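You operate a simulated robot arm through the tools that you are given. There is no shell and no other tool. Be economical: measure what you need, move in short steps, check, and stop when the job is done.

Carry out the task below with a simulated robot arm. There is one attempt and no reset: what you move stays moved.

JOB
Ready the chute for a new run.
Fine: count at zero, guide slider at its end, tan divider in its rack slot, white tray under the chute.

The check looks at the end state, three seconds after you hand in, the way a careful person would. Anything else that was tipped, shoved, dropped, spilled or broken makes it a failure.

ROBOT AND FRAMES
A 6-joint arm with a two-finger parallel gripper, fixed in place. Base frame: the origin is at the foot of the arm, x ahead of it, y to its left, z up; the work surface is at about z = 0. Lengths are in mm, angles in degrees, forces in N, time in s.
With the tool pointing down near the work surface it reaches from about 120 to 500 mm from the base axis. Its first joint turns from -72.0 to 72.0 degrees. Payload 0.65 kg.
Tool frame: the origin (TCP) lies between the finger pads and is the grasp point; the fingertips stand 25 mm ahead of it; z points along the fingers, y is the line along which they close. Largest opening 76 mm; finger width 18, thickness 10; the body of the gripper, 36 by 78 mm, starts 45 mm behind the TCP.
Orientation is that of the tool frame in the base frame, as [roll, pitch, yaw] about the fixed x, y, z axes, in that order (R = Rz(yaw) Ry(pitch) Rx(roll)). With the fingers straight down and closing along the base's y, the tool's x points along the base's -x, its y along +y and its z along -z.

CONTROLS
- The arm moves only by the tool nudge_tool. Its argument "series" is a list that holds one entry, the list of rows, each a list of 7 numbers: the closure, from 0 (fully open) to 1 (shut), then the shift along the tool's x, y, z in units of 30 mm (1.0 is 30 mm), then the turn, a rotation vector about the tool's x, y, z in units of 6 degrees (1.0 is 6 degrees). In form: [[[jaw, x, y, z, wx, wy, wz], ...]]. A call has 1 to 10 rows; each row shifts and turns the commanded pose from where the row before left it, along the tool's axes as they then stand. A call with a number of a shift or a turn outside -1 to 1 is refused whole. A row lasts 0.2 s, in which the tool goes at most 50 mm and 8.6 degrees; a call with a longer step from one row to the next is refused whole, and so is a gripper value outside its range. A pose out of reach is approached as far as the arm can. The call stops where the force on the tool passes 90 N (or 10 N more than at its start, if that is more) or the arm is blocked; 0.2 s more then pass. Each finger travels about 108 mm/s and halts on what it meets, pressing with about 44 N; the grip force reading is that of the motor and also rises with nothing between the fingers. The clock runs only during rows and for 0.2 s after the last one: add rows that do not move to give the fingers time. It gives the time, the measured TCP pose, the force on the tool (base axes), the opening and the grip force at its end, in the units of the frame above (readings bear some noise).
- Cameras (640 x 400 px; columns grow to the right, rows downward): "scene" is fixed at [70.4, 285.1, 404.9]; the picture's right is [-0.61, -0.79, 0.00], its down [-0.44, 0.34, -0.83] and it looks along [0.66, -0.51, -0.55] (base axes); focal length 225 px, centre (320, 200). "wrist" rides on the gripper at [-28, 0, -45] in the tool frame; the picture's right is [0.00, -1.00, 0.00], its down [0.97, 0.00, -0.24] and it looks along [0.24, 0.00, 0.97] (tool axes); focal length 218 px, centre (320, 200). There is no depth. A picture from a camera that has moved, and an enlarged one, comes with that camera's place and axes in the base frame and with its lens.
- get_image(camera): a new picture of that camera. The clock stands still meanwhile.
- enlarge(camera, box): a new picture of the part [left, top, right, bottom] of that camera's present view, enlarged. The clock stands still meanwhile.
- finish_job(): hands the job in; it is judged then, once.

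Work in short steps. Places have to be worked out from the pictures, the camera data and where the tool is seen: move nearer, look again, correct. Check each grasp and each placing, and mend what went wrong. You have 120 turns and 84 pictures in all, those below and enlarged ones among them. Open the gripper and draw the arm clear of the work before you hand the job in, unless the task says otherwise; then end with one line.

The tools are called after "Emit:" as name(argument=value, ...) on one line, values as JSON. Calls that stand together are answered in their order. nudge_tool: Moves the arm, as the interface text tells. Its arguments: {"type":"object","properties":{"series":{"type":"array"}},"required":["series"]} The other tools are called the same way: get_image (camera) takes a picture; enlarge (camera, box) takes an enlarged picture of a part of a camera's view; finish_job () hands the job in.

At the start:

```text
time_s: 0.0
tcp_pos: [319.7, -43.9, 290.8]
orientation: [180.0, -0.1, 180.0]
ft_force: [0.0, -0.1, -1.0]
finger_gap: 76.3
grip_force: 0.1
```

scene: 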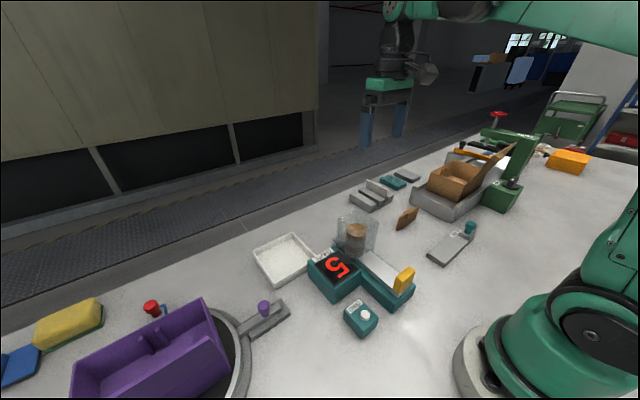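
wrist: 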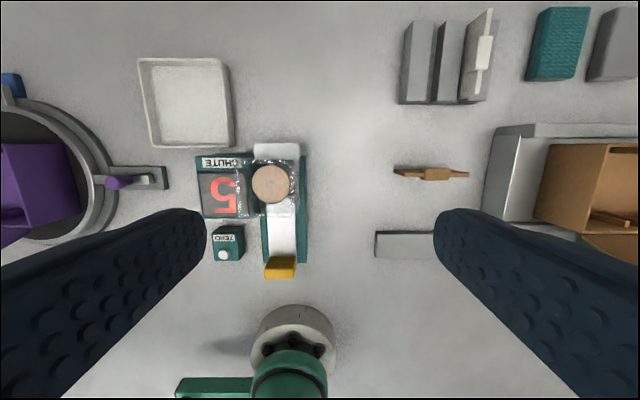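

The pictures show the chute with a counter reading 5, a zero button, a yellow part, the tray, the divider and the rack. I take enlarged views to see the details.

Emit:
enlarge(camera="scene", box=[240, 190, 440, 345])

Emit:
enlarge(camera="scene", box=[340, 100, 560, 270])

Emit:
enlarge(camera="wrist", box=[130, 40, 330, 290])

Emit:
enlarge(camera="wrist", box=[360, 0, 640, 280])

```text
2.58 times, centred on (340, 268) of scene
camera zoom: at [70.4, 285.1, 404.9], right [-0.61, -0.79, 0.0], down [-0.44, 0.34, -0.83], along [0.66, -0.51, -0.55], focal length 581 px, centre (268, 26)
```

zoom: 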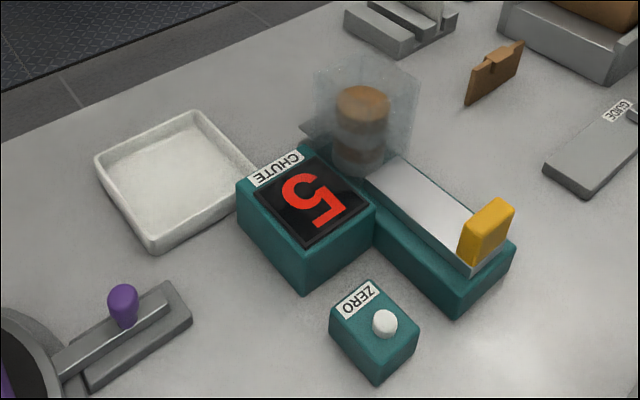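

```text
2.35 times, centred on (450, 185) of scene
camera zoom: at [70.4, 285.1, 404.9], right [-0.61, -0.79, 0.0], down [-0.44, 0.34, -0.83], along [0.66, -0.51, -0.55], focal length 530 px, centre (14, 235)
```

zoom: 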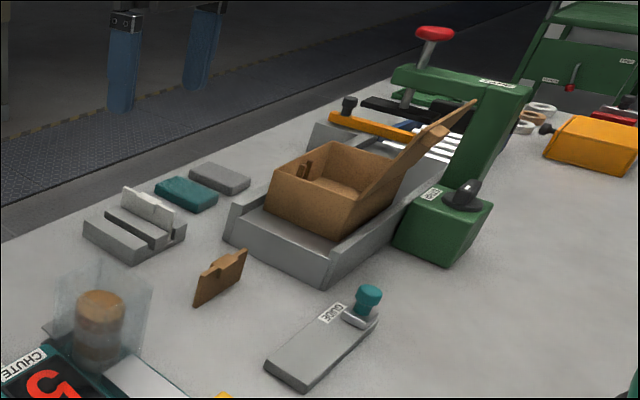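

```text
1.60 times, centred on (230, 165) of wrist
camera zoom: at [347.9, -45.1, 335.7], right [0.0, -1.0, 0.0], down [-0.97, 0.0, 0.24], along [-0.24, 0.0, -0.97], focal length 349 px, centre (464, 256)
```

zoom: 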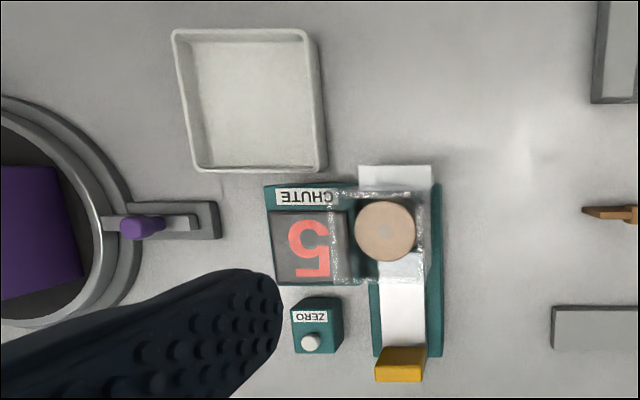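

```text
1.43 times, centred on (500, 140) of wrist
camera zoom: at [347.9, -45.1, 335.7], right [0.0, -1.0, 0.0], down [-0.97, 0.0, 0.24], along [-0.24, 0.0, -0.97], focal length 312 px, centre (63, 286)
```

zoom: 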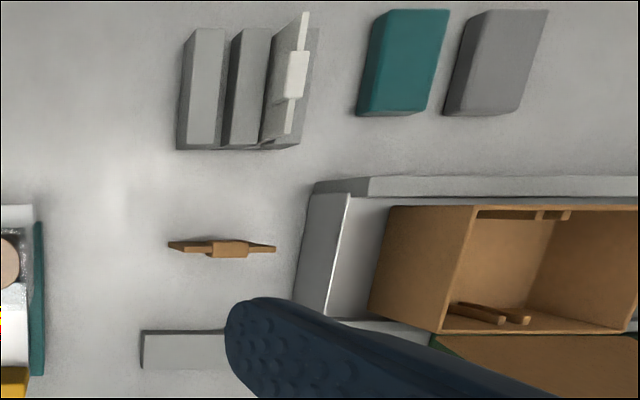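

I move the arm at height to the right to inspect the guide slider, divider and rack.

Emit:
nudge_tool(series=[[[0, 0.5, -1, 0, 0, 0, 0], [0, 0.5, -1, 0, 0, 0, 0], [0, 0, -1, 0, 0, 0, 0], [0, 0, -0.9, 0, 0, 0, 0], [0, 0, 0, 0, 0, 0, 0]]])

Emit:
get_image(camera="wrist")

Emit:
enlarge(camera="scene", box=[400, 190, 500, 280])

```text
time_s: 1.2
tcp_pos: [288.4, -160.6, 292.2]
orientation: [180.0, 0.0, 179.9]
ft_force: [0.3, 0.1, 0.7]
finger_gap: 76.3
grip_force: 0.1
```

```text
77 pictures are left
camera wrist: at [316.7, -161.8, 336.2], right [0.0, -1.0, 0.0], down [-0.97, 0.0, 0.24], along [-0.24, 0.0, -0.97], focal length 218 px, centre (320, 200)
```

wrist: 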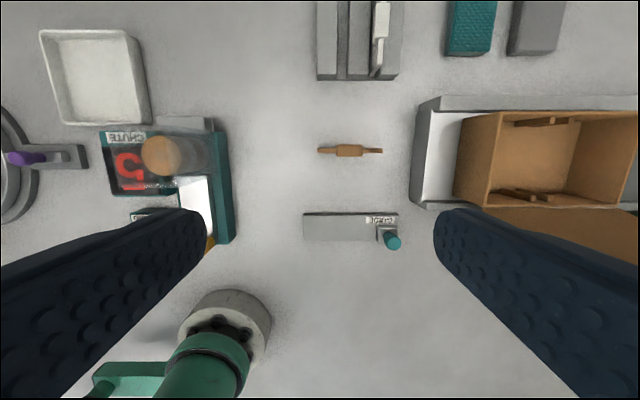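

```text
4.44 times, centred on (450, 235) of scene
camera zoom: at [70.4, 285.1, 404.9], right [-0.61, -0.79, 0.0], down [-0.44, 0.34, -0.83], along [0.66, -0.51, -0.55], focal length 1001 px, centre (-258, 44)
```

zoom: 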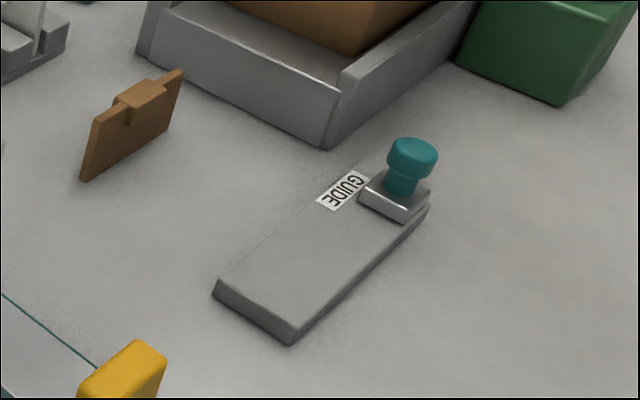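

The guide carriage seems near the -y end of its rail; I enlarge it to see whether it is at a stop or whether marks point elsewhere.

Emit:
enlarge(camera="wrist", box=[290, 130, 430, 260])

Emit:
enlarge(camera="wrist", box=[300, 0, 420, 90])

```text
3.08 times, centred on (360, 195) of wrist
camera zoom: at [316.7, -161.8, 336.2], right [0.0, -1.0, 0.0], down [-0.97, 0.0, 0.24], along [-0.24, 0.0, -0.97], focal length 672 px, centre (197, 215)
```

zoom: 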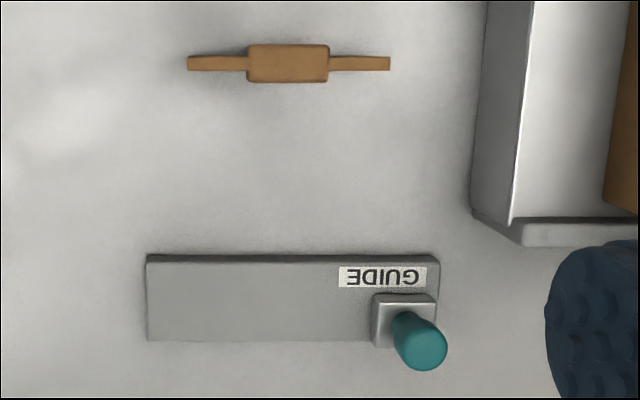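

```text
4.44 times, centred on (360, 45) of wrist
camera zoom: at [316.7, -161.8, 336.2], right [0.0, -1.0, 0.0], down [-0.97, 0.0, 0.24], along [-0.24, 0.0, -0.97], focal length 970 px, centre (142, 889)
```

zoom: 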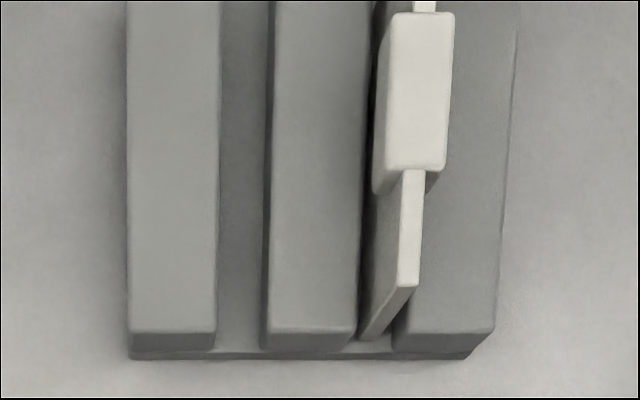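

I go lower over the guide rail for a closer look.

Emit:
nudge_tool(series=[[[0, 0.6, -0.4, 0.9, 0, 0, 0], [0, 0.6, -0.4, 0.9, 0, 0, 0], [0, 0.6, -0.4, 0.9, 0, 0, 0], [0, 0.5, -0.4, 0.9, 0, 0, 0], [0, 0, 0, 0, 0, 0, 0]]])

Emit:
get_image(camera="wrist")

```text
time_s: 2.4
tcp_pos: [220.3, -210.0, 183.9]
orientation: [180.0, 0.0, -180.0]
ft_force: [-0.2, 0.2, 0.4]
finger_gap: 76.0
grip_force: 0.1
```

```text
73 pictures are left
camera wrist: at [249.5, -211.2, 229.1], right [0.0, -1.0, 0.0], down [-0.97, 0.0, 0.24], along [-0.24, 0.0, -0.97], focal length 218 px, centre (320, 200)
```

wrist: 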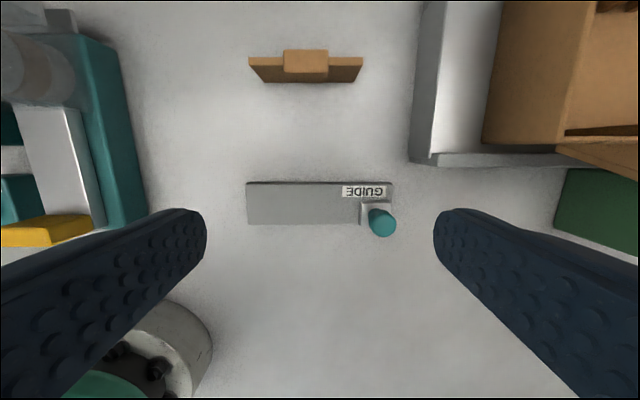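

Emit:
enlarge(camera="wrist", box=[235, 165, 405, 245])

```text
3.76 times, centred on (320, 205) of wrist
camera zoom: at [249.5, -211.2, 229.1], right [0.0, -1.0, 0.0], down [-0.97, 0.0, 0.24], along [-0.24, 0.0, -0.97], focal length 822 px, centre (320, 181)
```

zoom: 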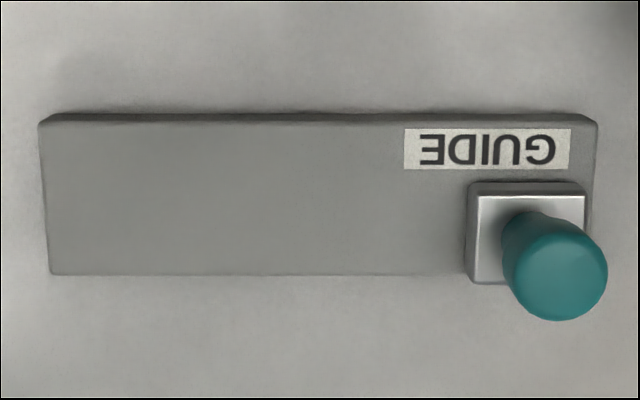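

The carriage stands at the -y end of a plain rail (readers' start end), with the knob near (183, -266), top about z=53. I'll slide it to the far +y end; first I go above the knob.

Emit:
nudge_tool(series=[[[0, 0.62, -0.94, 0.5, 0, 0, 0], [0, 0.62, -0.94, 0.5, 0, 0, 0], [0, 0, 0, 0.9, 0, 0, 0], [0, 0, 0, 0.6, 0, 0, 0], [0, 0, 0, 0, 0, 0, 0]]])

Emit:
get_image(camera="wrist")

Emit:
get_image(camera="scene")

```text
time_s: 3.6
tcp_pos: [184.6, -264.7, 108.6]
orientation: [180.0, 0.1, -180.0]
ft_force: [-0.4, -0.5, -0.4]
finger_gap: 76.0
grip_force: 0.2
```

```text
71 pictures are left
camera wrist: at [212.1, -266.0, 152.5], right [0.0, -1.0, 0.0], down [-0.97, 0.0, 0.24], along [-0.24, 0.0, -0.97], focal length 218 px, centre (320, 200)
```

wrist: 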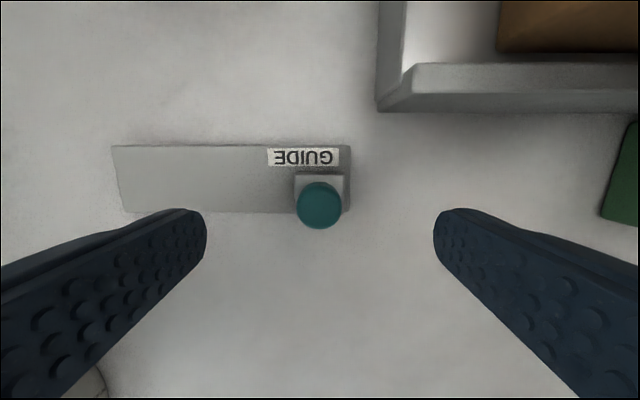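

```text
70 pictures are left
```

scene: 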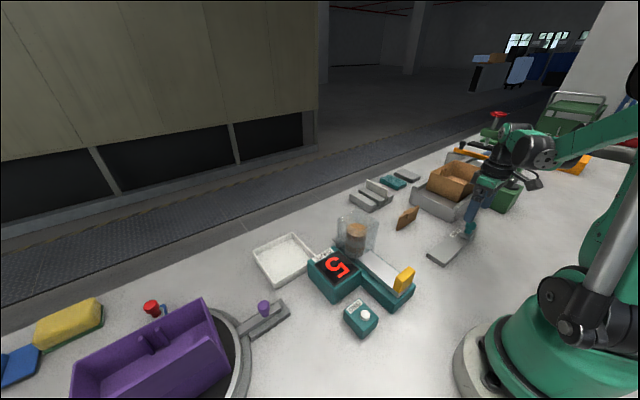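

The knob is centred between the fingers (x≈185, y≈-266). I lower to z≈56 and close on it.

Emit:
nudge_tool(series=[[[0, 0, 0, 0.9, 0, 0, 0], [0, 0, 0.04, 0.85, 0, 0, 0], [0, 0, 0, 0, 0, 0, 0], [1, 0, 0, 0, 0, 0, 0], [1, 0, 0, 0, 0, 0, 0], [1, 0, 0, 0, 0, 0, 0], [1, 0, 0, 0, 0, 0, 0]]])

Emit:
get_image(camera="wrist")

```text
time_s: 5.2
tcp_pos: [184.0, -265.2, 56.4]
orientation: [-180.0, 0.1, -180.0]
ft_force: [1.8, -0.1, -18.5]
finger_gap: 21.0
grip_force: 38.1
```

```text
69 pictures are left
camera wrist: at [211.9, -265.4, 101.4], right [0.0, -1.0, 0.0], down [-0.97, 0.0, 0.24], along [-0.24, 0.0, -0.97], focal length 218 px, centre (320, 200)
```

wrist: 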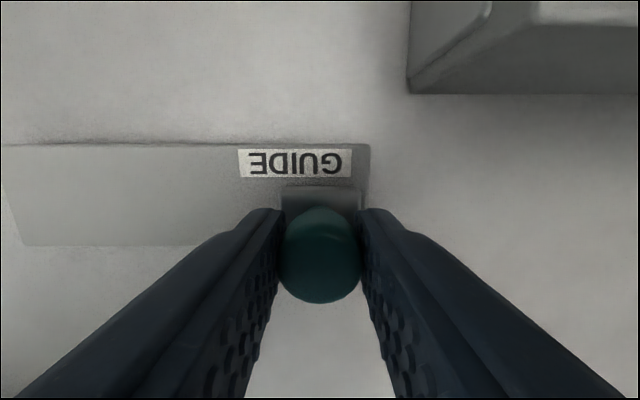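

The knob is gripped (gap 21 mm). I drag it 30 mm toward +y and check forces.

Emit:
nudge_tool(series=[[[1, 0, 0.25, 0, 0, 0, 0], [1, 0, 0.25, 0, 0, 0, 0], [1, 0, 0.25, 0, 0, 0, 0], [1, 0, 0.25, 0, 0, 0, 0]]])

Emit:
get_image(camera="wrist")

```text
time_s: 6.2
tcp_pos: [183.9, -235.4, 55.7]
orientation: [179.9, 0.1, 180.0]
ft_force: [4.3, -0.3, 35.2]
finger_gap: 21.2
grip_force: 38.0
```

```text
68 pictures are left
camera wrist: at [211.8, -235.3, 101.3], right [0.0, -1.0, 0.0], down [-0.97, 0.0, 0.24], along [-0.24, 0.0, -0.97], focal length 218 px, centre (320, 200)
```

wrist: 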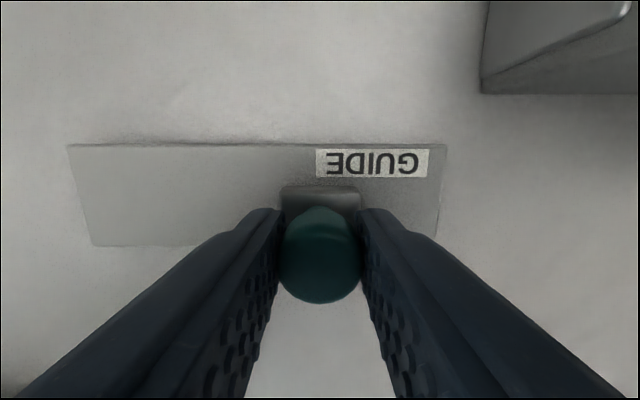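

The carriage slides along with the grip. I keep dragging toward the +y end.

Emit:
nudge_tool(series=[[[1, 0, 0.25, 0, 0, 0, 0], [1, 0, 0.25, 0, 0, 0, 0], [1, 0, 0.25, 0, 0, 0, 0], [1, 0, 0.25, 0, 0, 0, 0], [1, 0, 0.25, 0, 0, 0, 0], [1, 0, 0.25, 0, 0, 0, 0], [1, 0, 0.25, 0, 0, 0, 0], [1, 0, 0.25, 0, 0, 0, 0]]])

Emit:
get_image(camera="wrist")

```text
time_s: 8.0
tcp_pos: [183.3, -175.2, 55.4]
orientation: [-180.0, -0.1, -180.0]
ft_force: [-12.6, -0.4, -34.0]
finger_gap: 21.1
grip_force: 38.5
```

```text
67 pictures are left
camera wrist: at [212.0, -175.3, 100.4], right [0.0, -1.0, 0.0], down [-0.97, 0.0, 0.24], along [-0.24, 0.0, -0.97], focal length 218 px, centre (320, 200)
```

wrist: 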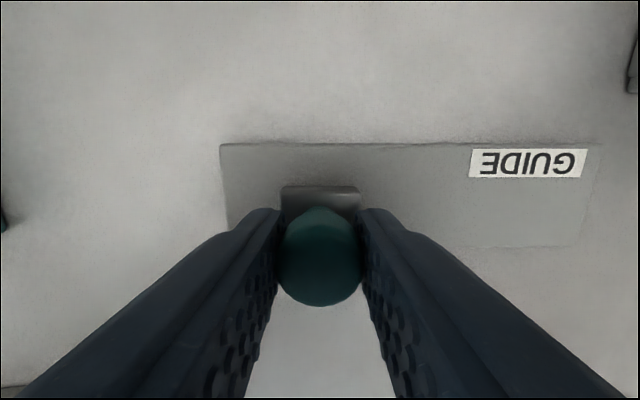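

About 15–20 mm remain. I go on in small steps until the stop is felt.

Emit:
nudge_tool(series=[[[1, 0, 0.1, 0, 0, 0, 0], [1, 0, 0.1, 0, 0, 0, 0], [1, 0, 0.1, 0, 0, 0, 0], [1, 0, 0.1, 0, 0, 0, 0], [1, 0, 0.1, 0, 0, 0, 0]]])

```text
time_s: 9.2
tcp_pos: [182.9, -163.0, 55.0]
orientation: [-179.3, 0.1, 179.8]
ft_force: [5.1, -58.8, 12.6]
finger_gap: 21.4
grip_force: 38.4
```

The carriage hit its stop at y≈-163 (-59 N). I open the fingers, rise clear and look.

Emit:
nudge_tool(series=[[[1, 0, -0.06, 0, 0, 0, 0], [0.4, 0, 0, 0, 0, 0, 0], [0.4, 0, 0, 0, 0, 0, 0], [0.4, 0, 0, 0, 0, 0, 0], [0.4, 0, 0, -0.7, 0, 0, 0], [0.4, 0, 0, -0.9, 0, 0, 0], [0, 0, 0, -0.9, 0, 0, 0], [0, 0, 0, -0.9, 0, 0, 0], [0, 0, 0, -0.6, 0, 0, 0]]])

Emit:
get_image(camera="wrist")

```text
time_s: 11.2
tcp_pos: [182.1, -162.0, 174.9]
orientation: [-180.0, -0.1, -180.0]
ft_force: [0.6, -0.4, 1.3]
finger_gap: 76.1
grip_force: 0.1
```

```text
66 pictures are left
camera wrist: at [211.7, -161.7, 220.2], right [0.0, -1.0, 0.0], down [-0.97, 0.0, 0.24], along [-0.24, 0.0, -0.97], focal length 218 px, centre (320, 200)
```

wrist: 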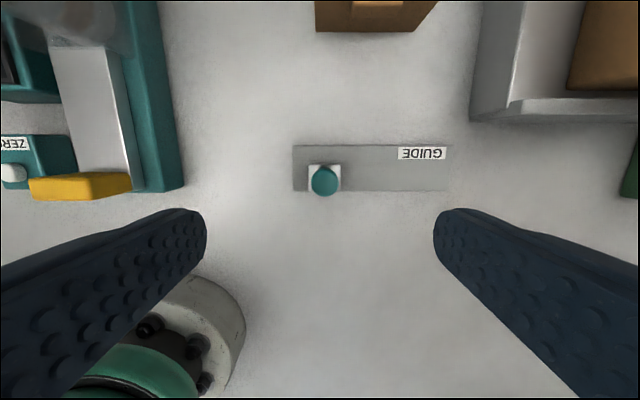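

The carriage sits near the +y end but with a gap of about 13 mm to the rail's edge; I enlarge to check, then push it once more to make sure it is a real stop.

Emit:
enlarge(camera="wrist", box=[280, 130, 460, 210])

```text
3.56 times, centred on (370, 170) of wrist
camera zoom: at [211.7, -161.7, 220.2], right [0.0, -1.0, 0.0], down [-0.97, 0.0, 0.24], along [-0.24, 0.0, -0.97], focal length 776 px, centre (142, 307)
```

zoom: 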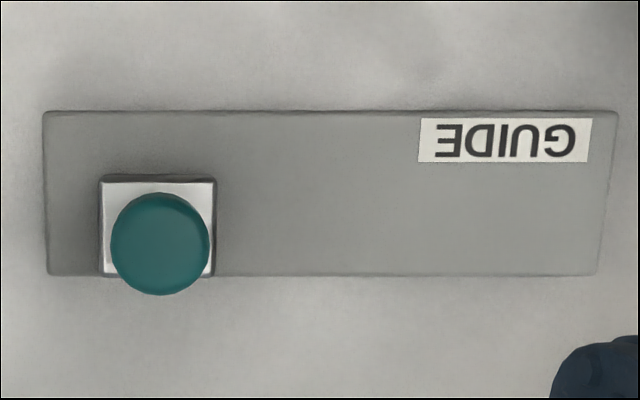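

The gap is 14 mm here versus about 3 mm at the start end, so I regrip the knob and push harder to tell a stop from a stiff spot.

Emit:
nudge_tool(series=[[[0, 0, -0.07, 0.9, 0, 0, 0], [0, 0, 0, 0.9, 0, 0, 0], [0, 0, 0, 0.9, 0, 0, 0], [0, 0, 0, 0.9, 0, 0, 0], [0, 0, 0, 0.33, 0, 0, 0], [1, 0, 0, 0, 0, 0, 0], [1, 0, 0, 0, 0, 0, 0], [1, 0, 0, 0, 0, 0, 0], [1, 0, 0, 0, 0, 0, 0]]])

Emit:
nudge_tool(series=[[[1, 0, 0.07, 0, 0, 0, 0], [1, 0, 0.07, 0, 0, 0, 0], [1, 0, 0.07, 0, 0, 0, 0], [1, 0, 0.07, 0, 0, 0, 0], [1, 0, 0.07, 0, 0, 0, 0], [1, 0, 0.07, 0, 0, 0, 0]]])

```text
time_s: 13.2
tcp_pos: [182.2, -164.0, 56.9]
orientation: [-179.7, 0.0, 180.0]
ft_force: [0.8, -29.9, -35.3]
finger_gap: 21.2
grip_force: 38.2
```

```text
time_s: 14.5
tcp_pos: [182.4, -161.5, 57.3]
orientation: [-177.5, -0.1, 179.4]
ft_force: [6.4, -98.3, -42.5]
finger_gap: 25.6
grip_force: 39.6
stopped in row 6: the force on the tool passed its limit (the readings are from after the stop); the commanded pose is now the measured one
```

It is a hard stop (98 N, no travel), so the slider is at its end. I release, rise and verify.

Emit:
nudge_tool(series=[[[0.4, 0, 0, 0, 0, 0, 0], [0.4, 0, 0, 0, 0, 0, 0], [0.4, 0, 0, 0, 0, 0, 0], [0.4, 0, 0, -0.7, 0, 0, 0], [0.4, 0, 0, -0.9, 0, 0, 0], [0, 0, 0, -0.9, 0, 0, 0], [0, 0, 0, -0.9, 0, 0, 0], [0, 0, 0, -0.9, 0, 0, 0]]])

Emit:
get_image(camera="wrist")

Emit:
get_image(camera="scene")

```text
time_s: 16.3
tcp_pos: [182.2, -154.9, 184.1]
orientation: [-178.7, -0.1, 179.7]
ft_force: [0.2, 0.2, 0.5]
finger_gap: 75.9
grip_force: 0.0
```

```text
64 pictures are left
camera wrist: at [211.2, -155.0, 230.5], right [0.0, -1.0, 0.02], down [-0.97, 0.01, 0.24], along [-0.24, -0.02, -0.97], focal length 218 px, centre (320, 200)
```

wrist: 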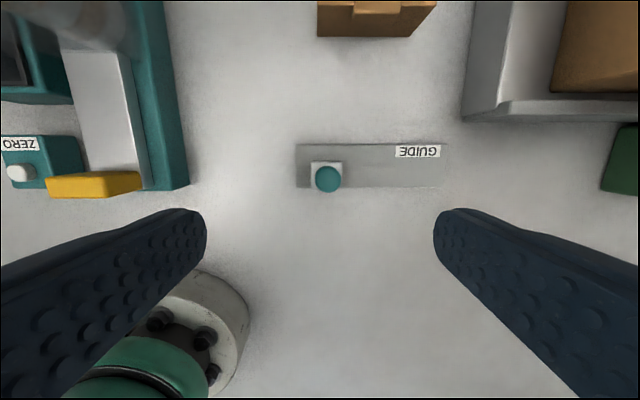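

```text
63 pictures are left
```

scene: 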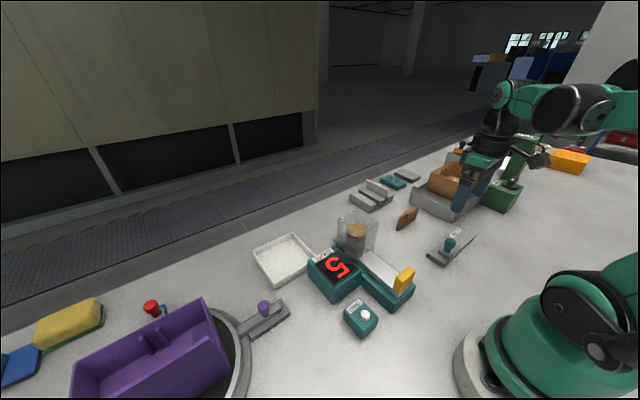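

The slider is at its end and nothing else moved. Next I straighten the tool and go above the tan divider for a closer look.

Emit:
nudge_tool(series=[[[0, -0.9, -0.3, 0, -0.22, 0, 0], [0, -0.9, -0.3, 0, 0, 0, 0], [0, -0.9, -0.3, 0, 0, 0, 0], [0, -0.9, -0.3, 0, 0, 0, 0], [0, -0.9, -0.3, 0, 0, 0, 0], [0, -0.7, -0.2, 0, 0, 0, 0], [0, 0, 0, 0, 0, 0, 0]]])

Emit:
get_image(camera="wrist")

```text
time_s: 17.9
tcp_pos: [338.0, -206.1, 184.3]
orientation: [180.0, -0.1, 179.7]
ft_force: [-0.4, 0.5, 0.2]
finger_gap: 76.2
grip_force: 0.2
```

```text
62 pictures are left
camera wrist: at [367.7, -207.5, 229.7], right [0.0, -1.0, 0.0], down [-0.97, 0.0, 0.24], along [-0.24, 0.0, -0.97], focal length 218 px, centre (320, 200)
```

wrist: 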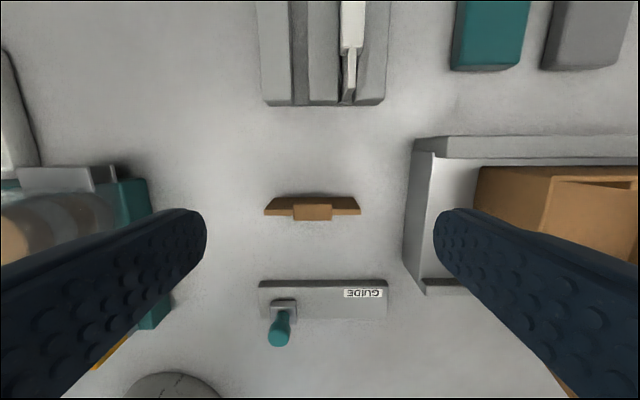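

Emit:
enlarge(camera="wrist", box=[250, 180, 380, 240])

Emit:
enlarge(camera="wrist", box=[240, 0, 400, 115])

Emit:
enlarge(camera="scene", box=[340, 160, 430, 235])

```text
4.92 times, centred on (315, 210) of wrist
camera zoom: at [367.7, -207.5, 229.7], right [0.0, -1.0, 0.0], down [-0.97, 0.0, 0.24], along [-0.24, 0.0, -0.97], focal length 1074 px, centre (345, 151)
```

zoom: 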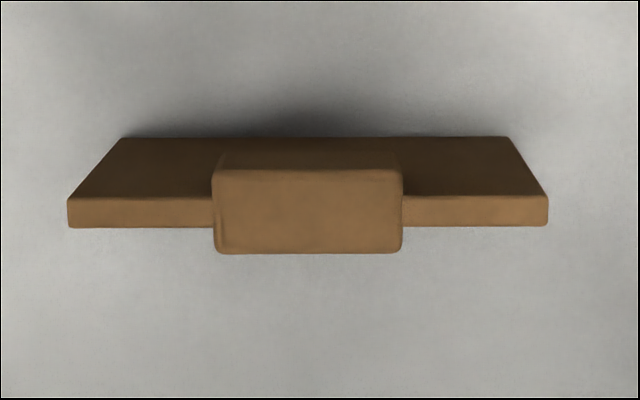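

```text
3.48 times, centred on (320, 58) of wrist
camera zoom: at [367.7, -207.5, 229.7], right [0.0, -1.0, 0.0], down [-0.97, 0.0, 0.24], along [-0.24, 0.0, -0.97], focal length 759 px, centre (320, 696)
```

zoom: 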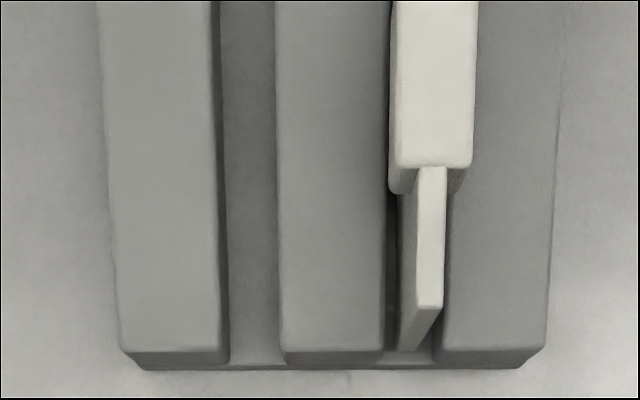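

```text
5.33 times, centred on (385, 198) of scene
camera zoom: at [70.4, 285.1, 404.9], right [-0.61, -0.79, 0.0], down [-0.44, 0.34, -0.83], along [0.66, -0.51, -0.55], focal length 1201 px, centre (-27, 213)
```

zoom: 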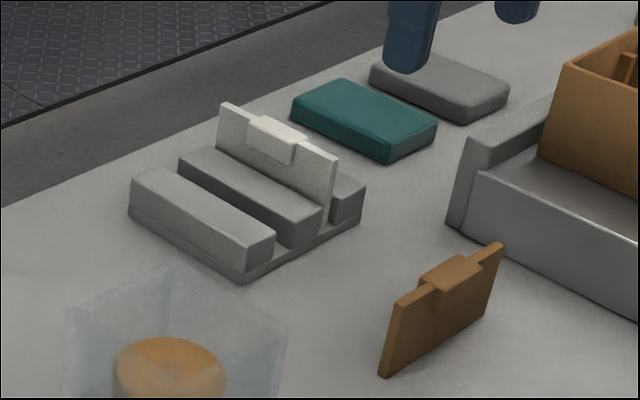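

The divider stands at about x 311.5, y -201, top z≈50 with a 14 mm thick tab; the free rack slot is at y≈-190, x 405–500. I centre over the divider and turn the tool 90° to grasp across the tab.

Emit:
nudge_tool(series=[[[0, 0.88, 0.17, 0, 0, 0, 0], [0, 0, 0, 0, 0, 0, 1], [0, 0, 0, 0, 0, 0, 1], [0, 0, 0, 0, 0, 0, 1], [0, 0, 0, 0, 0, 0, 1], [0, 0, 0, 0, 0, 0, 1], [0, 0, 0, 0, 0, 0, 1], [0, 0, 0, 0, 0, 0, 1], [0, 0, 0, 0, 0, 0, 1]]])

Emit:
nudge_tool(series=[[[0, 0, 0, 0, 0, 0, 1], [0, 0, 0, 0, 0, 0, 1], [0, 0, 0, 0, 0, 0, 1], [0, 0, 0, 0, 0, 0, 1], [0, 0, 0, 0, 0, 0, 1], [0, 0, 0, 0, 0, 0, 1], [0, 0, 0, 0, 0, 0, 0.95], [0, 0, 0, 0, 0, 0, 0]]])

Emit:
get_image(camera="wrist")

```text
time_s: 19.9
tcp_pos: [313.5, -201.4, 185.9]
orientation: [-179.9, -0.2, 131.6]
ft_force: [-0.1, 0.7, 0.7]
finger_gap: 76.2
grip_force: 0.0
```

```text
time_s: 21.7
tcp_pos: [311.6, -201.2, 185.9]
orientation: [-179.9, 0.1, 90.0]
ft_force: [-0.2, 1.1, 0.7]
finger_gap: 76.1
grip_force: 0.1
```

```text
58 pictures are left
camera wrist: at [312.8, -229.0, 231.0], right [-1.0, 0.0, 0.0], down [0.0, 0.97, 0.24], along [0.0, 0.24, -0.97], focal length 218 px, centre (320, 200)
```

wrist: 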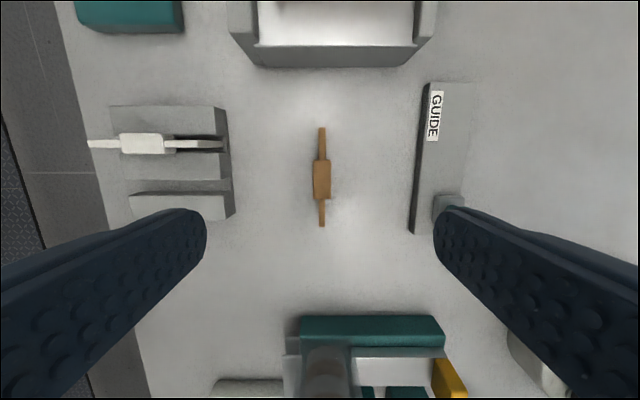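

The divider is centred between the fingers. I go down to z≈50 and close on the tab.

Emit:
nudge_tool(series=[[[0, 0, 0, 0.9, 0, 0, 0], [0, 0, 0, 0.9, 0, 0, 0], [0, 0, 0, 0.9, 0, 0, 0], [0, 0, 0, 0.9, 0, 0, 0], [0, 0, 0, 0.9, 0, 0, 0], [0, 0, 0, 0.03, 0, 0, 0], [0.5, 0, 0, 0, 0, 0, 0], [1, 0, 0, 0, 0, 0, 0], [1, 0, 0, 0, 0, 0, 0], [1, 0, 0, 0, 0, 0, 0]]])

Emit:
get_image(camera="wrist")

```text
time_s: 23.9
tcp_pos: [312.4, -202.6, 50.1]
orientation: [-179.8, 0.0, 89.9]
ft_force: [-0.4, 0.7, -0.3]
finger_gap: 14.7
grip_force: 34.2
```

```text
57 pictures are left
camera wrist: at [313.5, -229.3, 94.9], right [-1.0, 0.0, 0.0], down [0.0, 0.97, 0.24], along [0.0, 0.24, -0.97], focal length 218 px, centre (320, 200)
```

wrist: 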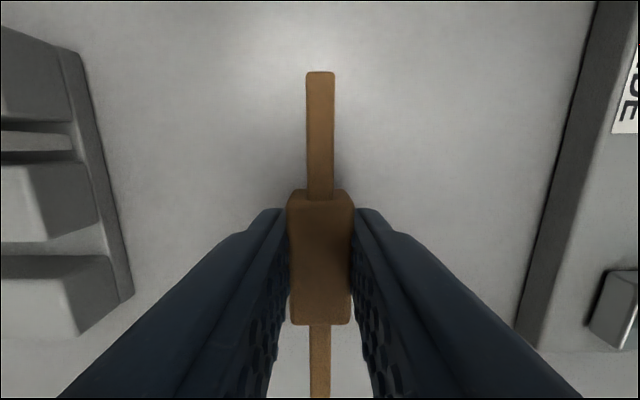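

The tab is held (14.7 mm gap). I lift by about 80 mm and turn back 90° so the plate runs along x.

Emit:
nudge_tool(series=[[[1, 0, 0, -0.4, 0, 0, 0], [1, 0, 0, -0.8, 0, 0, 0], [1, 0, 0, -0.8, 0, 0, 0], [1, 0, 0, -0.7, 0, 0, -1], [1, 0, 0, 0, 0, 0, -1], [1, 0, 0, 0, 0, 0, -1], [1, 0, 0, 0, 0, 0, -1], [1, 0, 0, 0, 0, 0, -1], [1, 0, 0, 0, 0, 0, -1], [1, 0, 0, 0, 0, 0, -1]]])

Emit:
nudge_tool(series=[[[1, 0, 0, 0, 0, 0, -1], [1, 0, 0, 0, 0, 0, -1], [1, 0, 0, 0, 0, 0, -1], [1, 0, 0, 0, 0, 0, -1], [1, 0, 0, 0, 0, 0, -1], [1, 0, 0, 0, 0, 0, -1], [1, 0, 0, 0, 0, 0, -1], [1, 0, 0, 0, 0, 0, -1], [1, 0, 0, 0, 0, 0, 0]]])

Emit:
get_image(camera="wrist")

```text
time_s: 26.1
tcp_pos: [312.2, -200.4, 130.8]
orientation: [-179.9, -0.2, 132.2]
ft_force: [-1.1, -0.1, -0.3]
finger_gap: 14.8
grip_force: 34.6
```

```text
time_s: 28.1
tcp_pos: [311.7, -199.9, 131.6]
orientation: [-180.0, -0.2, -179.9]
ft_force: [0.4, 0.7, 1.3]
finger_gap: 14.3
grip_force: 33.9
```

```text
56 pictures are left
camera wrist: at [340.6, -200.8, 176.5], right [0.0, -1.0, 0.0], down [-0.97, 0.0, 0.24], along [-0.24, 0.0, -0.97], focal length 218 px, centre (320, 200)
```

wrist: 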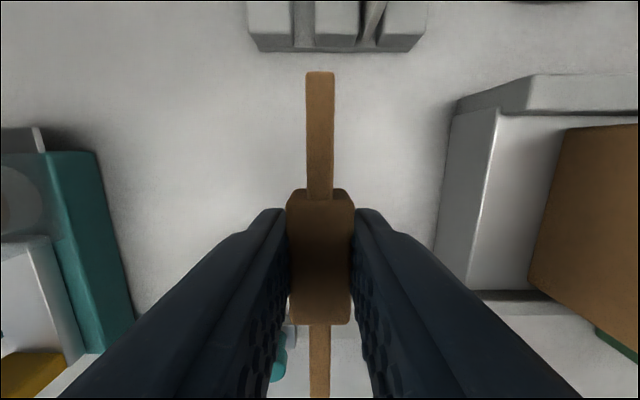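

The divider is held upright along x; the free slot reads y≈-190.5. I move forward over the rack at height.

Emit:
nudge_tool(series=[[[1, -0.8, 0.15, 0, 0, 0, 0], [1, -0.8, 0.16, 0, 0, 0, 0], [1, -0.8, 0, 0, 0, 0, 0], [1, -0.8, 0, 0, 0, 0, 0], [1, -0.8, 0, 0, 0, 0, 0], [1, -0.67, 0, 0, 0, 0, 0], [1, 0, 0, 0, 0, 0, 0]]])

Emit:
get_image(camera="wrist")

Emit:
enlarge(camera="scene", box=[320, 120, 440, 230])

```text
time_s: 29.7
tcp_pos: [450.4, -190.0, 130.4]
orientation: [-179.9, -0.1, 179.9]
ft_force: [-1.0, -0.7, 0.8]
finger_gap: 14.7
grip_force: 34.4
```

```text
55 pictures are left
camera wrist: at [479.1, -190.6, 175.5], right [0.0, -1.0, 0.0], down [-0.97, 0.0, 0.24], along [-0.24, 0.0, -0.97], focal length 218 px, centre (320, 200)
```

wrist: 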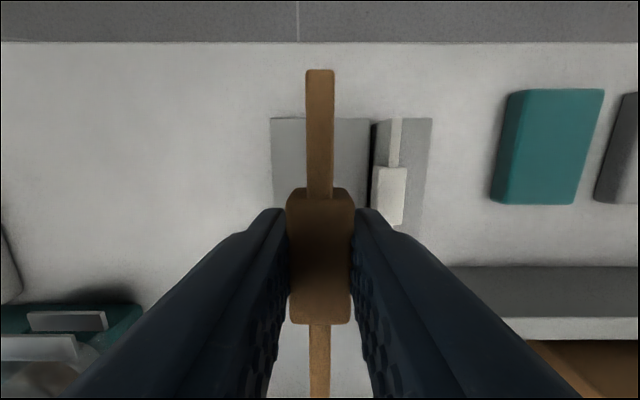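

```text
3.64 times, centred on (380, 175) of scene
camera zoom: at [70.4, 285.1, 404.9], right [-0.61, -0.79, 0.0], down [-0.44, 0.34, -0.83], along [0.66, -0.51, -0.55], focal length 819 px, centre (102, 291)
```

zoom: 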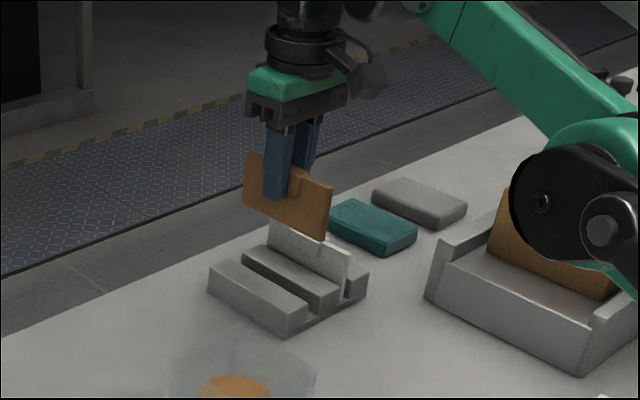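

The plate is centred at x≈450, y≈-190 over the slot (y≈-190.6). I lower until the bottom edge is just above the block tops and check.

Emit:
nudge_tool(series=[[[1, 0, -0.02, 0.6, 0, 0, 0], [1, 0, 0, 0.6, 0, 0, 0], [1, 0, 0, 0.5, 0, 0, 0], [1, 0, 0, 0, 0, 0, 0]]])

Emit:
get_image(camera="wrist")

Emit:
enlarge(camera="scene", box=[340, 150, 430, 225])

```text
time_s: 30.7
tcp_pos: [450.9, -192.3, 79.8]
orientation: [-180.0, 0.0, 179.9]
ft_force: [-0.5, -0.8, 0.4]
finger_gap: 14.3
grip_force: 34.1
```

```text
53 pictures are left
camera wrist: at [479.7, -192.6, 124.6], right [0.0, -1.0, 0.0], down [-0.97, 0.0, 0.24], along [-0.24, 0.0, -0.97], focal length 218 px, centre (320, 200)
```

wrist: 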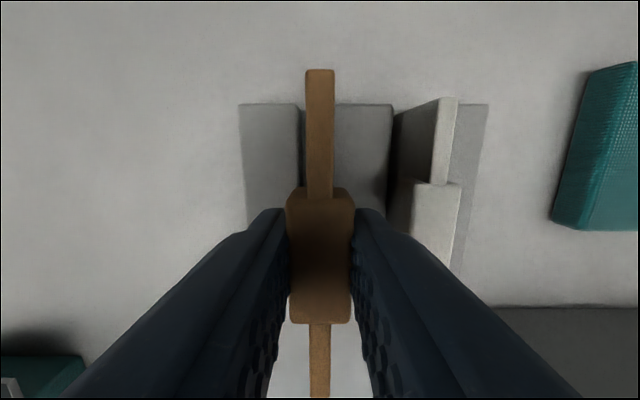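

```text
5.33 times, centred on (385, 188) of scene
camera zoom: at [70.4, 285.1, 404.9], right [-0.61, -0.79, 0.0], down [-0.44, 0.34, -0.83], along [0.66, -0.51, -0.55], focal length 1201 px, centre (-27, 267)
```

zoom: 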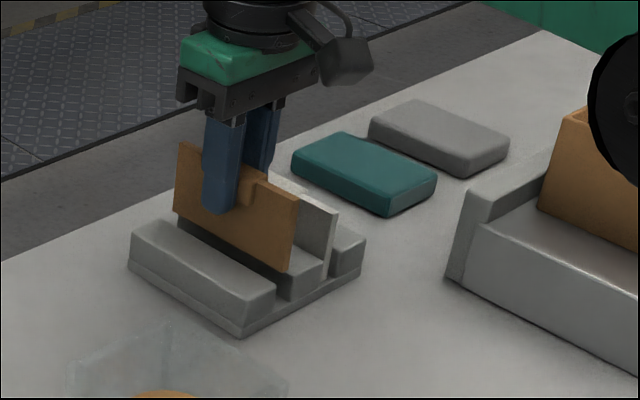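

The slot spans y -182 to -199 and the plate is at about -192. I shift +1.5 mm and lower into the slot with gentle final steps.

Emit:
nudge_tool(series=[[[1, 0, 0.05, 0.3, 0, 0, 0], [1, 0, 0, 0.3, 0, 0, 0], [1, 0, 0, 0.15, 0, 0, 0], [1, 0, 0, 0.05, 0, 0, 0], [1, 0, 0, 0, 0, 0, 0]]])

Emit:
get_image(camera="wrist")

Emit:
enlarge(camera="scene", box=[340, 150, 430, 225])

```text
time_s: 31.9
tcp_pos: [452.0, -191.1, 56.1]
orientation: [180.0, -0.1, 180.0]
ft_force: [-2.4, 0.2, 38.9]
finger_gap: 15.0
grip_force: 33.9
```

```text
51 pictures are left
camera wrist: at [480.7, -191.1, 101.2], right [0.0, -1.0, 0.0], down [-0.97, 0.0, 0.24], along [-0.24, 0.0, -0.97], focal length 218 px, centre (320, 200)
```

wrist: 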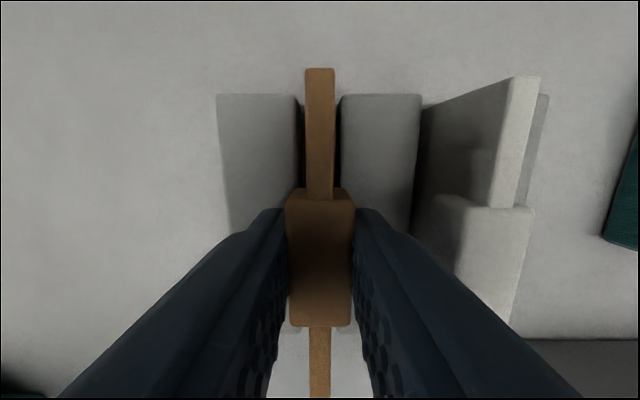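

```text
5.33 times, centred on (385, 188) of scene
camera zoom: at [70.2, 285.2, 404.9], right [-0.61, -0.79, 0.0], down [-0.44, 0.34, -0.83], along [0.66, -0.51, -0.55], focal length 1201 px, centre (-27, 267)
```

zoom: 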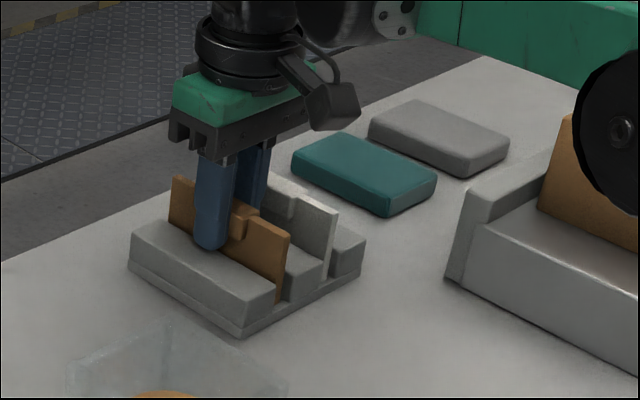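

It is seated on the slot's floor (39 N down force), level with the white one. I ease off, open only partly to stay clear of the white divider, and rise.

Emit:
nudge_tool(series=[[[1, 0, 0, -0.02, 0, 0, 0], [0.65, 0, 0, 0, 0, 0, 0], [0.65, 0, 0, 0, 0, 0, 0], [0.65, 0, 0, 0, 0, 0, 0], [0.65, 0, 0, -0.5, 0, 0, 0], [0.65, 0, 0, -0.8, 0, 0, 0], [0.65, 0, 0, -0.9, 0, 0, 0], [0.65, 0.3, 0, -0.9, 0, 0, 0], [0.3, 0.9, 0, -0.5, 0, 0, 0], [0, 0.9, 0, 0, 0, 0, 0]]])

Emit:
get_image(camera="wrist")

Emit:
enlarge(camera="scene", box=[340, 150, 430, 225])

```text
time_s: 34.1
tcp_pos: [388.0, -191.9, 164.8]
orientation: [-180.0, -0.2, -179.9]
ft_force: [0.6, 0.0, 0.0]
finger_gap: 76.2
grip_force: 0.1
```

```text
49 pictures are left
camera wrist: at [416.9, -191.4, 209.1], right [0.0, -1.0, 0.0], down [-0.97, 0.0, 0.24], along [-0.24, 0.0, -0.97], focal length 218 px, centre (320, 200)
```

wrist: 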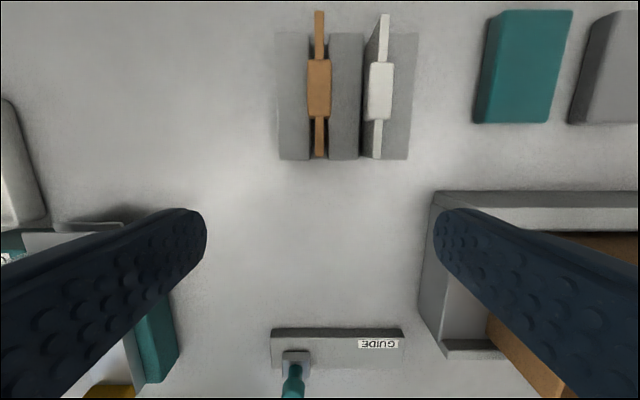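

```text
5.33 times, centred on (385, 188) of scene
camera zoom: at [70.4, 285.1, 404.9], right [-0.61, -0.79, 0.0], down [-0.44, 0.34, -0.83], along [0.66, -0.51, -0.55], focal length 1201 px, centre (-27, 267)
```

zoom: 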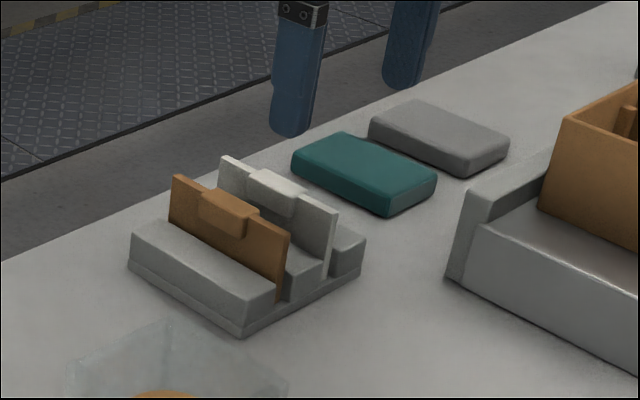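

The divider is seated beside the white one, upright. Now I rise and move over to look at the chute outlet and tray.

Emit:
nudge_tool(series=[[[0, 0.13, 0.3, -0.9, 0, 0, 0], [0, 0.13, 0.3, -0.9, 0, 0, 0], [0, 0.13, 1, -0.4, 0, 0, 0], [0, 0.13, 1, 0, 0, 0, 0], [0, 0.13, 1, 0, 0, 0, 0], [0, 0.13, 1, 0, 0, 0, 0], [0, 0.13, 1, 0, 0, 0, 0], [0, 0.13, 1, 0, 0, 0, 0], [0, 0.13, 1, 0, 0, 0, 0], [0, 0.13, 1, 0, 0, 0, 0]]])

Emit:
get_image(camera="wrist")

Emit:
get_image(camera="scene")

```text
time_s: 36.3
tcp_pos: [350.8, 67.5, 231.7]
orientation: [180.0, -0.1, 179.9]
ft_force: [0.1, -0.1, 0.2]
finger_gap: 75.9
grip_force: 0.1
```

```text
47 pictures are left
camera wrist: at [379.5, 67.5, 277.2], right [0.0, -1.0, 0.0], down [-0.97, 0.0, 0.24], along [-0.24, 0.0, -0.97], focal length 218 px, centre (320, 200)
```

wrist: 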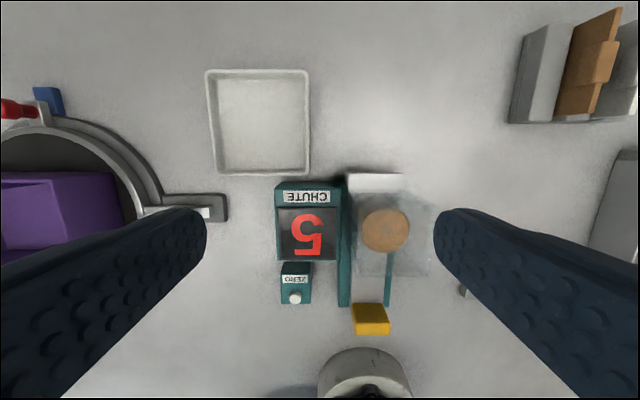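

```text
46 pictures are left
```

scene: 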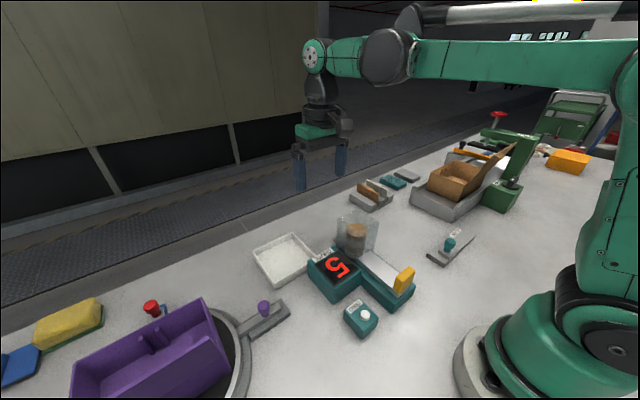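

Emit:
enlarge(camera="wrist", box=[190, 50, 430, 200])

Emit:
enlarge(camera="wrist", box=[260, 160, 440, 345])

Emit:
enlarge(camera="scene", box=[300, 190, 420, 310])

```text
2.67 times, centred on (310, 125) of wrist
camera zoom: at [379.5, 67.5, 277.2], right [0.0, -1.0, 0.0], down [-0.97, 0.0, 0.24], along [-0.24, 0.0, -0.97], focal length 582 px, centre (347, 400)
```

zoom: 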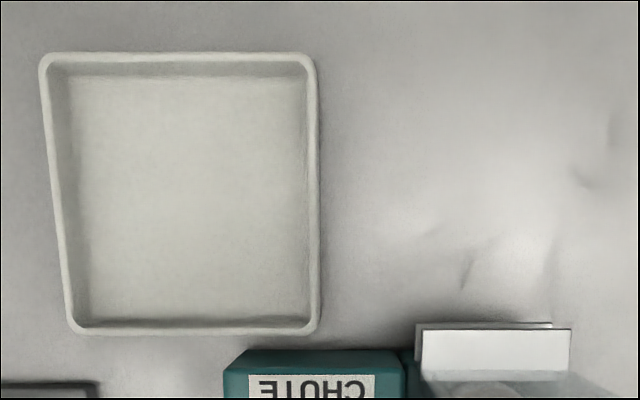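

```text
2.16 times, centred on (350, 252) of wrist
camera zoom: at [379.5, 67.5, 277.2], right [0.0, -1.0, 0.0], down [-0.97, 0.0, 0.24], along [-0.24, 0.0, -0.97], focal length 472 px, centre (255, 86)
```

zoom: 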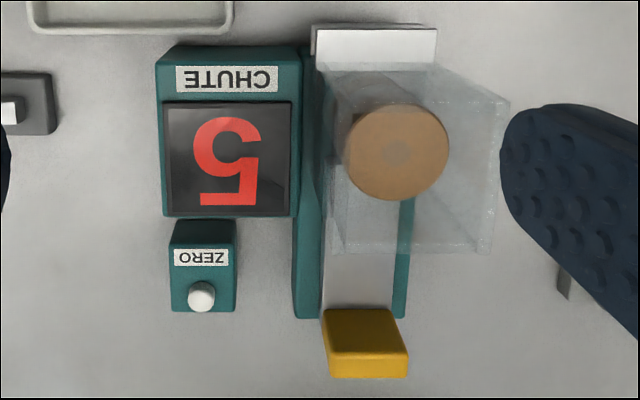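

```text
3.33 times, centred on (360, 250) of scene
camera zoom: at [70.4, 285.1, 404.9], right [-0.61, -0.79, 0.0], down [-0.44, 0.34, -0.83], along [0.66, -0.51, -0.55], focal length 750 px, centre (187, 33)
```

zoom: 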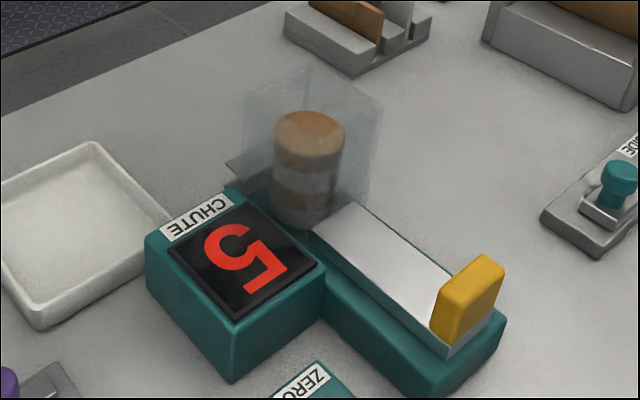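

The outlet lip is a plate at x≈335–352, y≈-20..38, around z 32–51; the tray (about 110×112 mm) is centred near (402, 135). I look at the lip from in front, low, with a slight tilt, to see the room under it.

Emit:
nudge_tool(series=[[[0, -0.9, 0, 0, 0, 0, 0], [0, -0.9, -0.6, 0, 0, 0, 0], [0, -0.9, -0.7, 0.3, 0, 0, 0], [0, 0, -0.65, 0.9, 0, 0, 0], [0, 0, 0, 0.9, 0, 0, 0], [0, 0, 0, 0.9, 0, 0, 0], [0, 0, 0, 0.9, 0, 0, 0], [0, 0, 0, 0, 0, 1, 0], [0, 0, 0, 0, 0, 1, 0], [0, 0, 0, 0, 0, 1, 0]]])

Emit:
get_image(camera="wrist")

```text
time_s: 38.5
tcp_pos: [431.0, 9.9, 113.2]
orientation: [180.0, -18.1, -180.0]
ft_force: [0.3, 0.9, 0.5]
finger_gap: 76.1
grip_force: 0.0
```

```text
42 pictures are left
camera wrist: at [472.9, 9.1, 147.5], right [0.0, -1.0, 0.0], down [-0.85, 0.0, 0.53], along [-0.53, 0.0, -0.85], focal length 218 px, centre (320, 200)
```

wrist: 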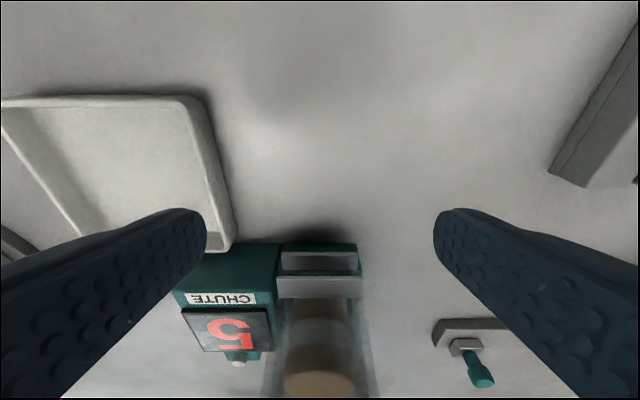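

Emit:
enlarge(camera="wrist", box=[190, 220, 390, 345])

```text
3.20 times, centred on (290, 282) of wrist
camera zoom: at [472.9, 9.1, 147.5], right [0.0, -1.0, 0.0], down [-0.85, 0.0, 0.53], along [-0.53, 0.0, -0.85], focal length 698 px, centre (416, -64)
```

zoom: 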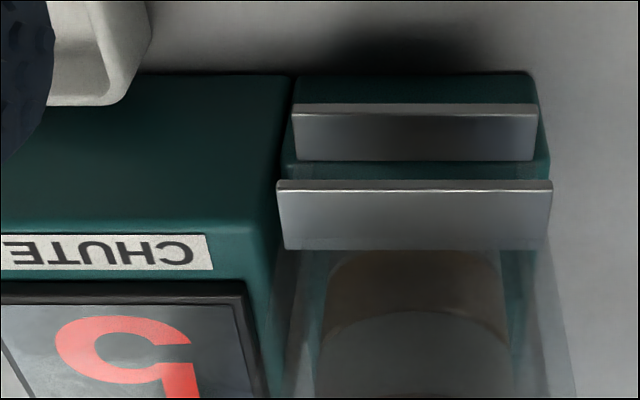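

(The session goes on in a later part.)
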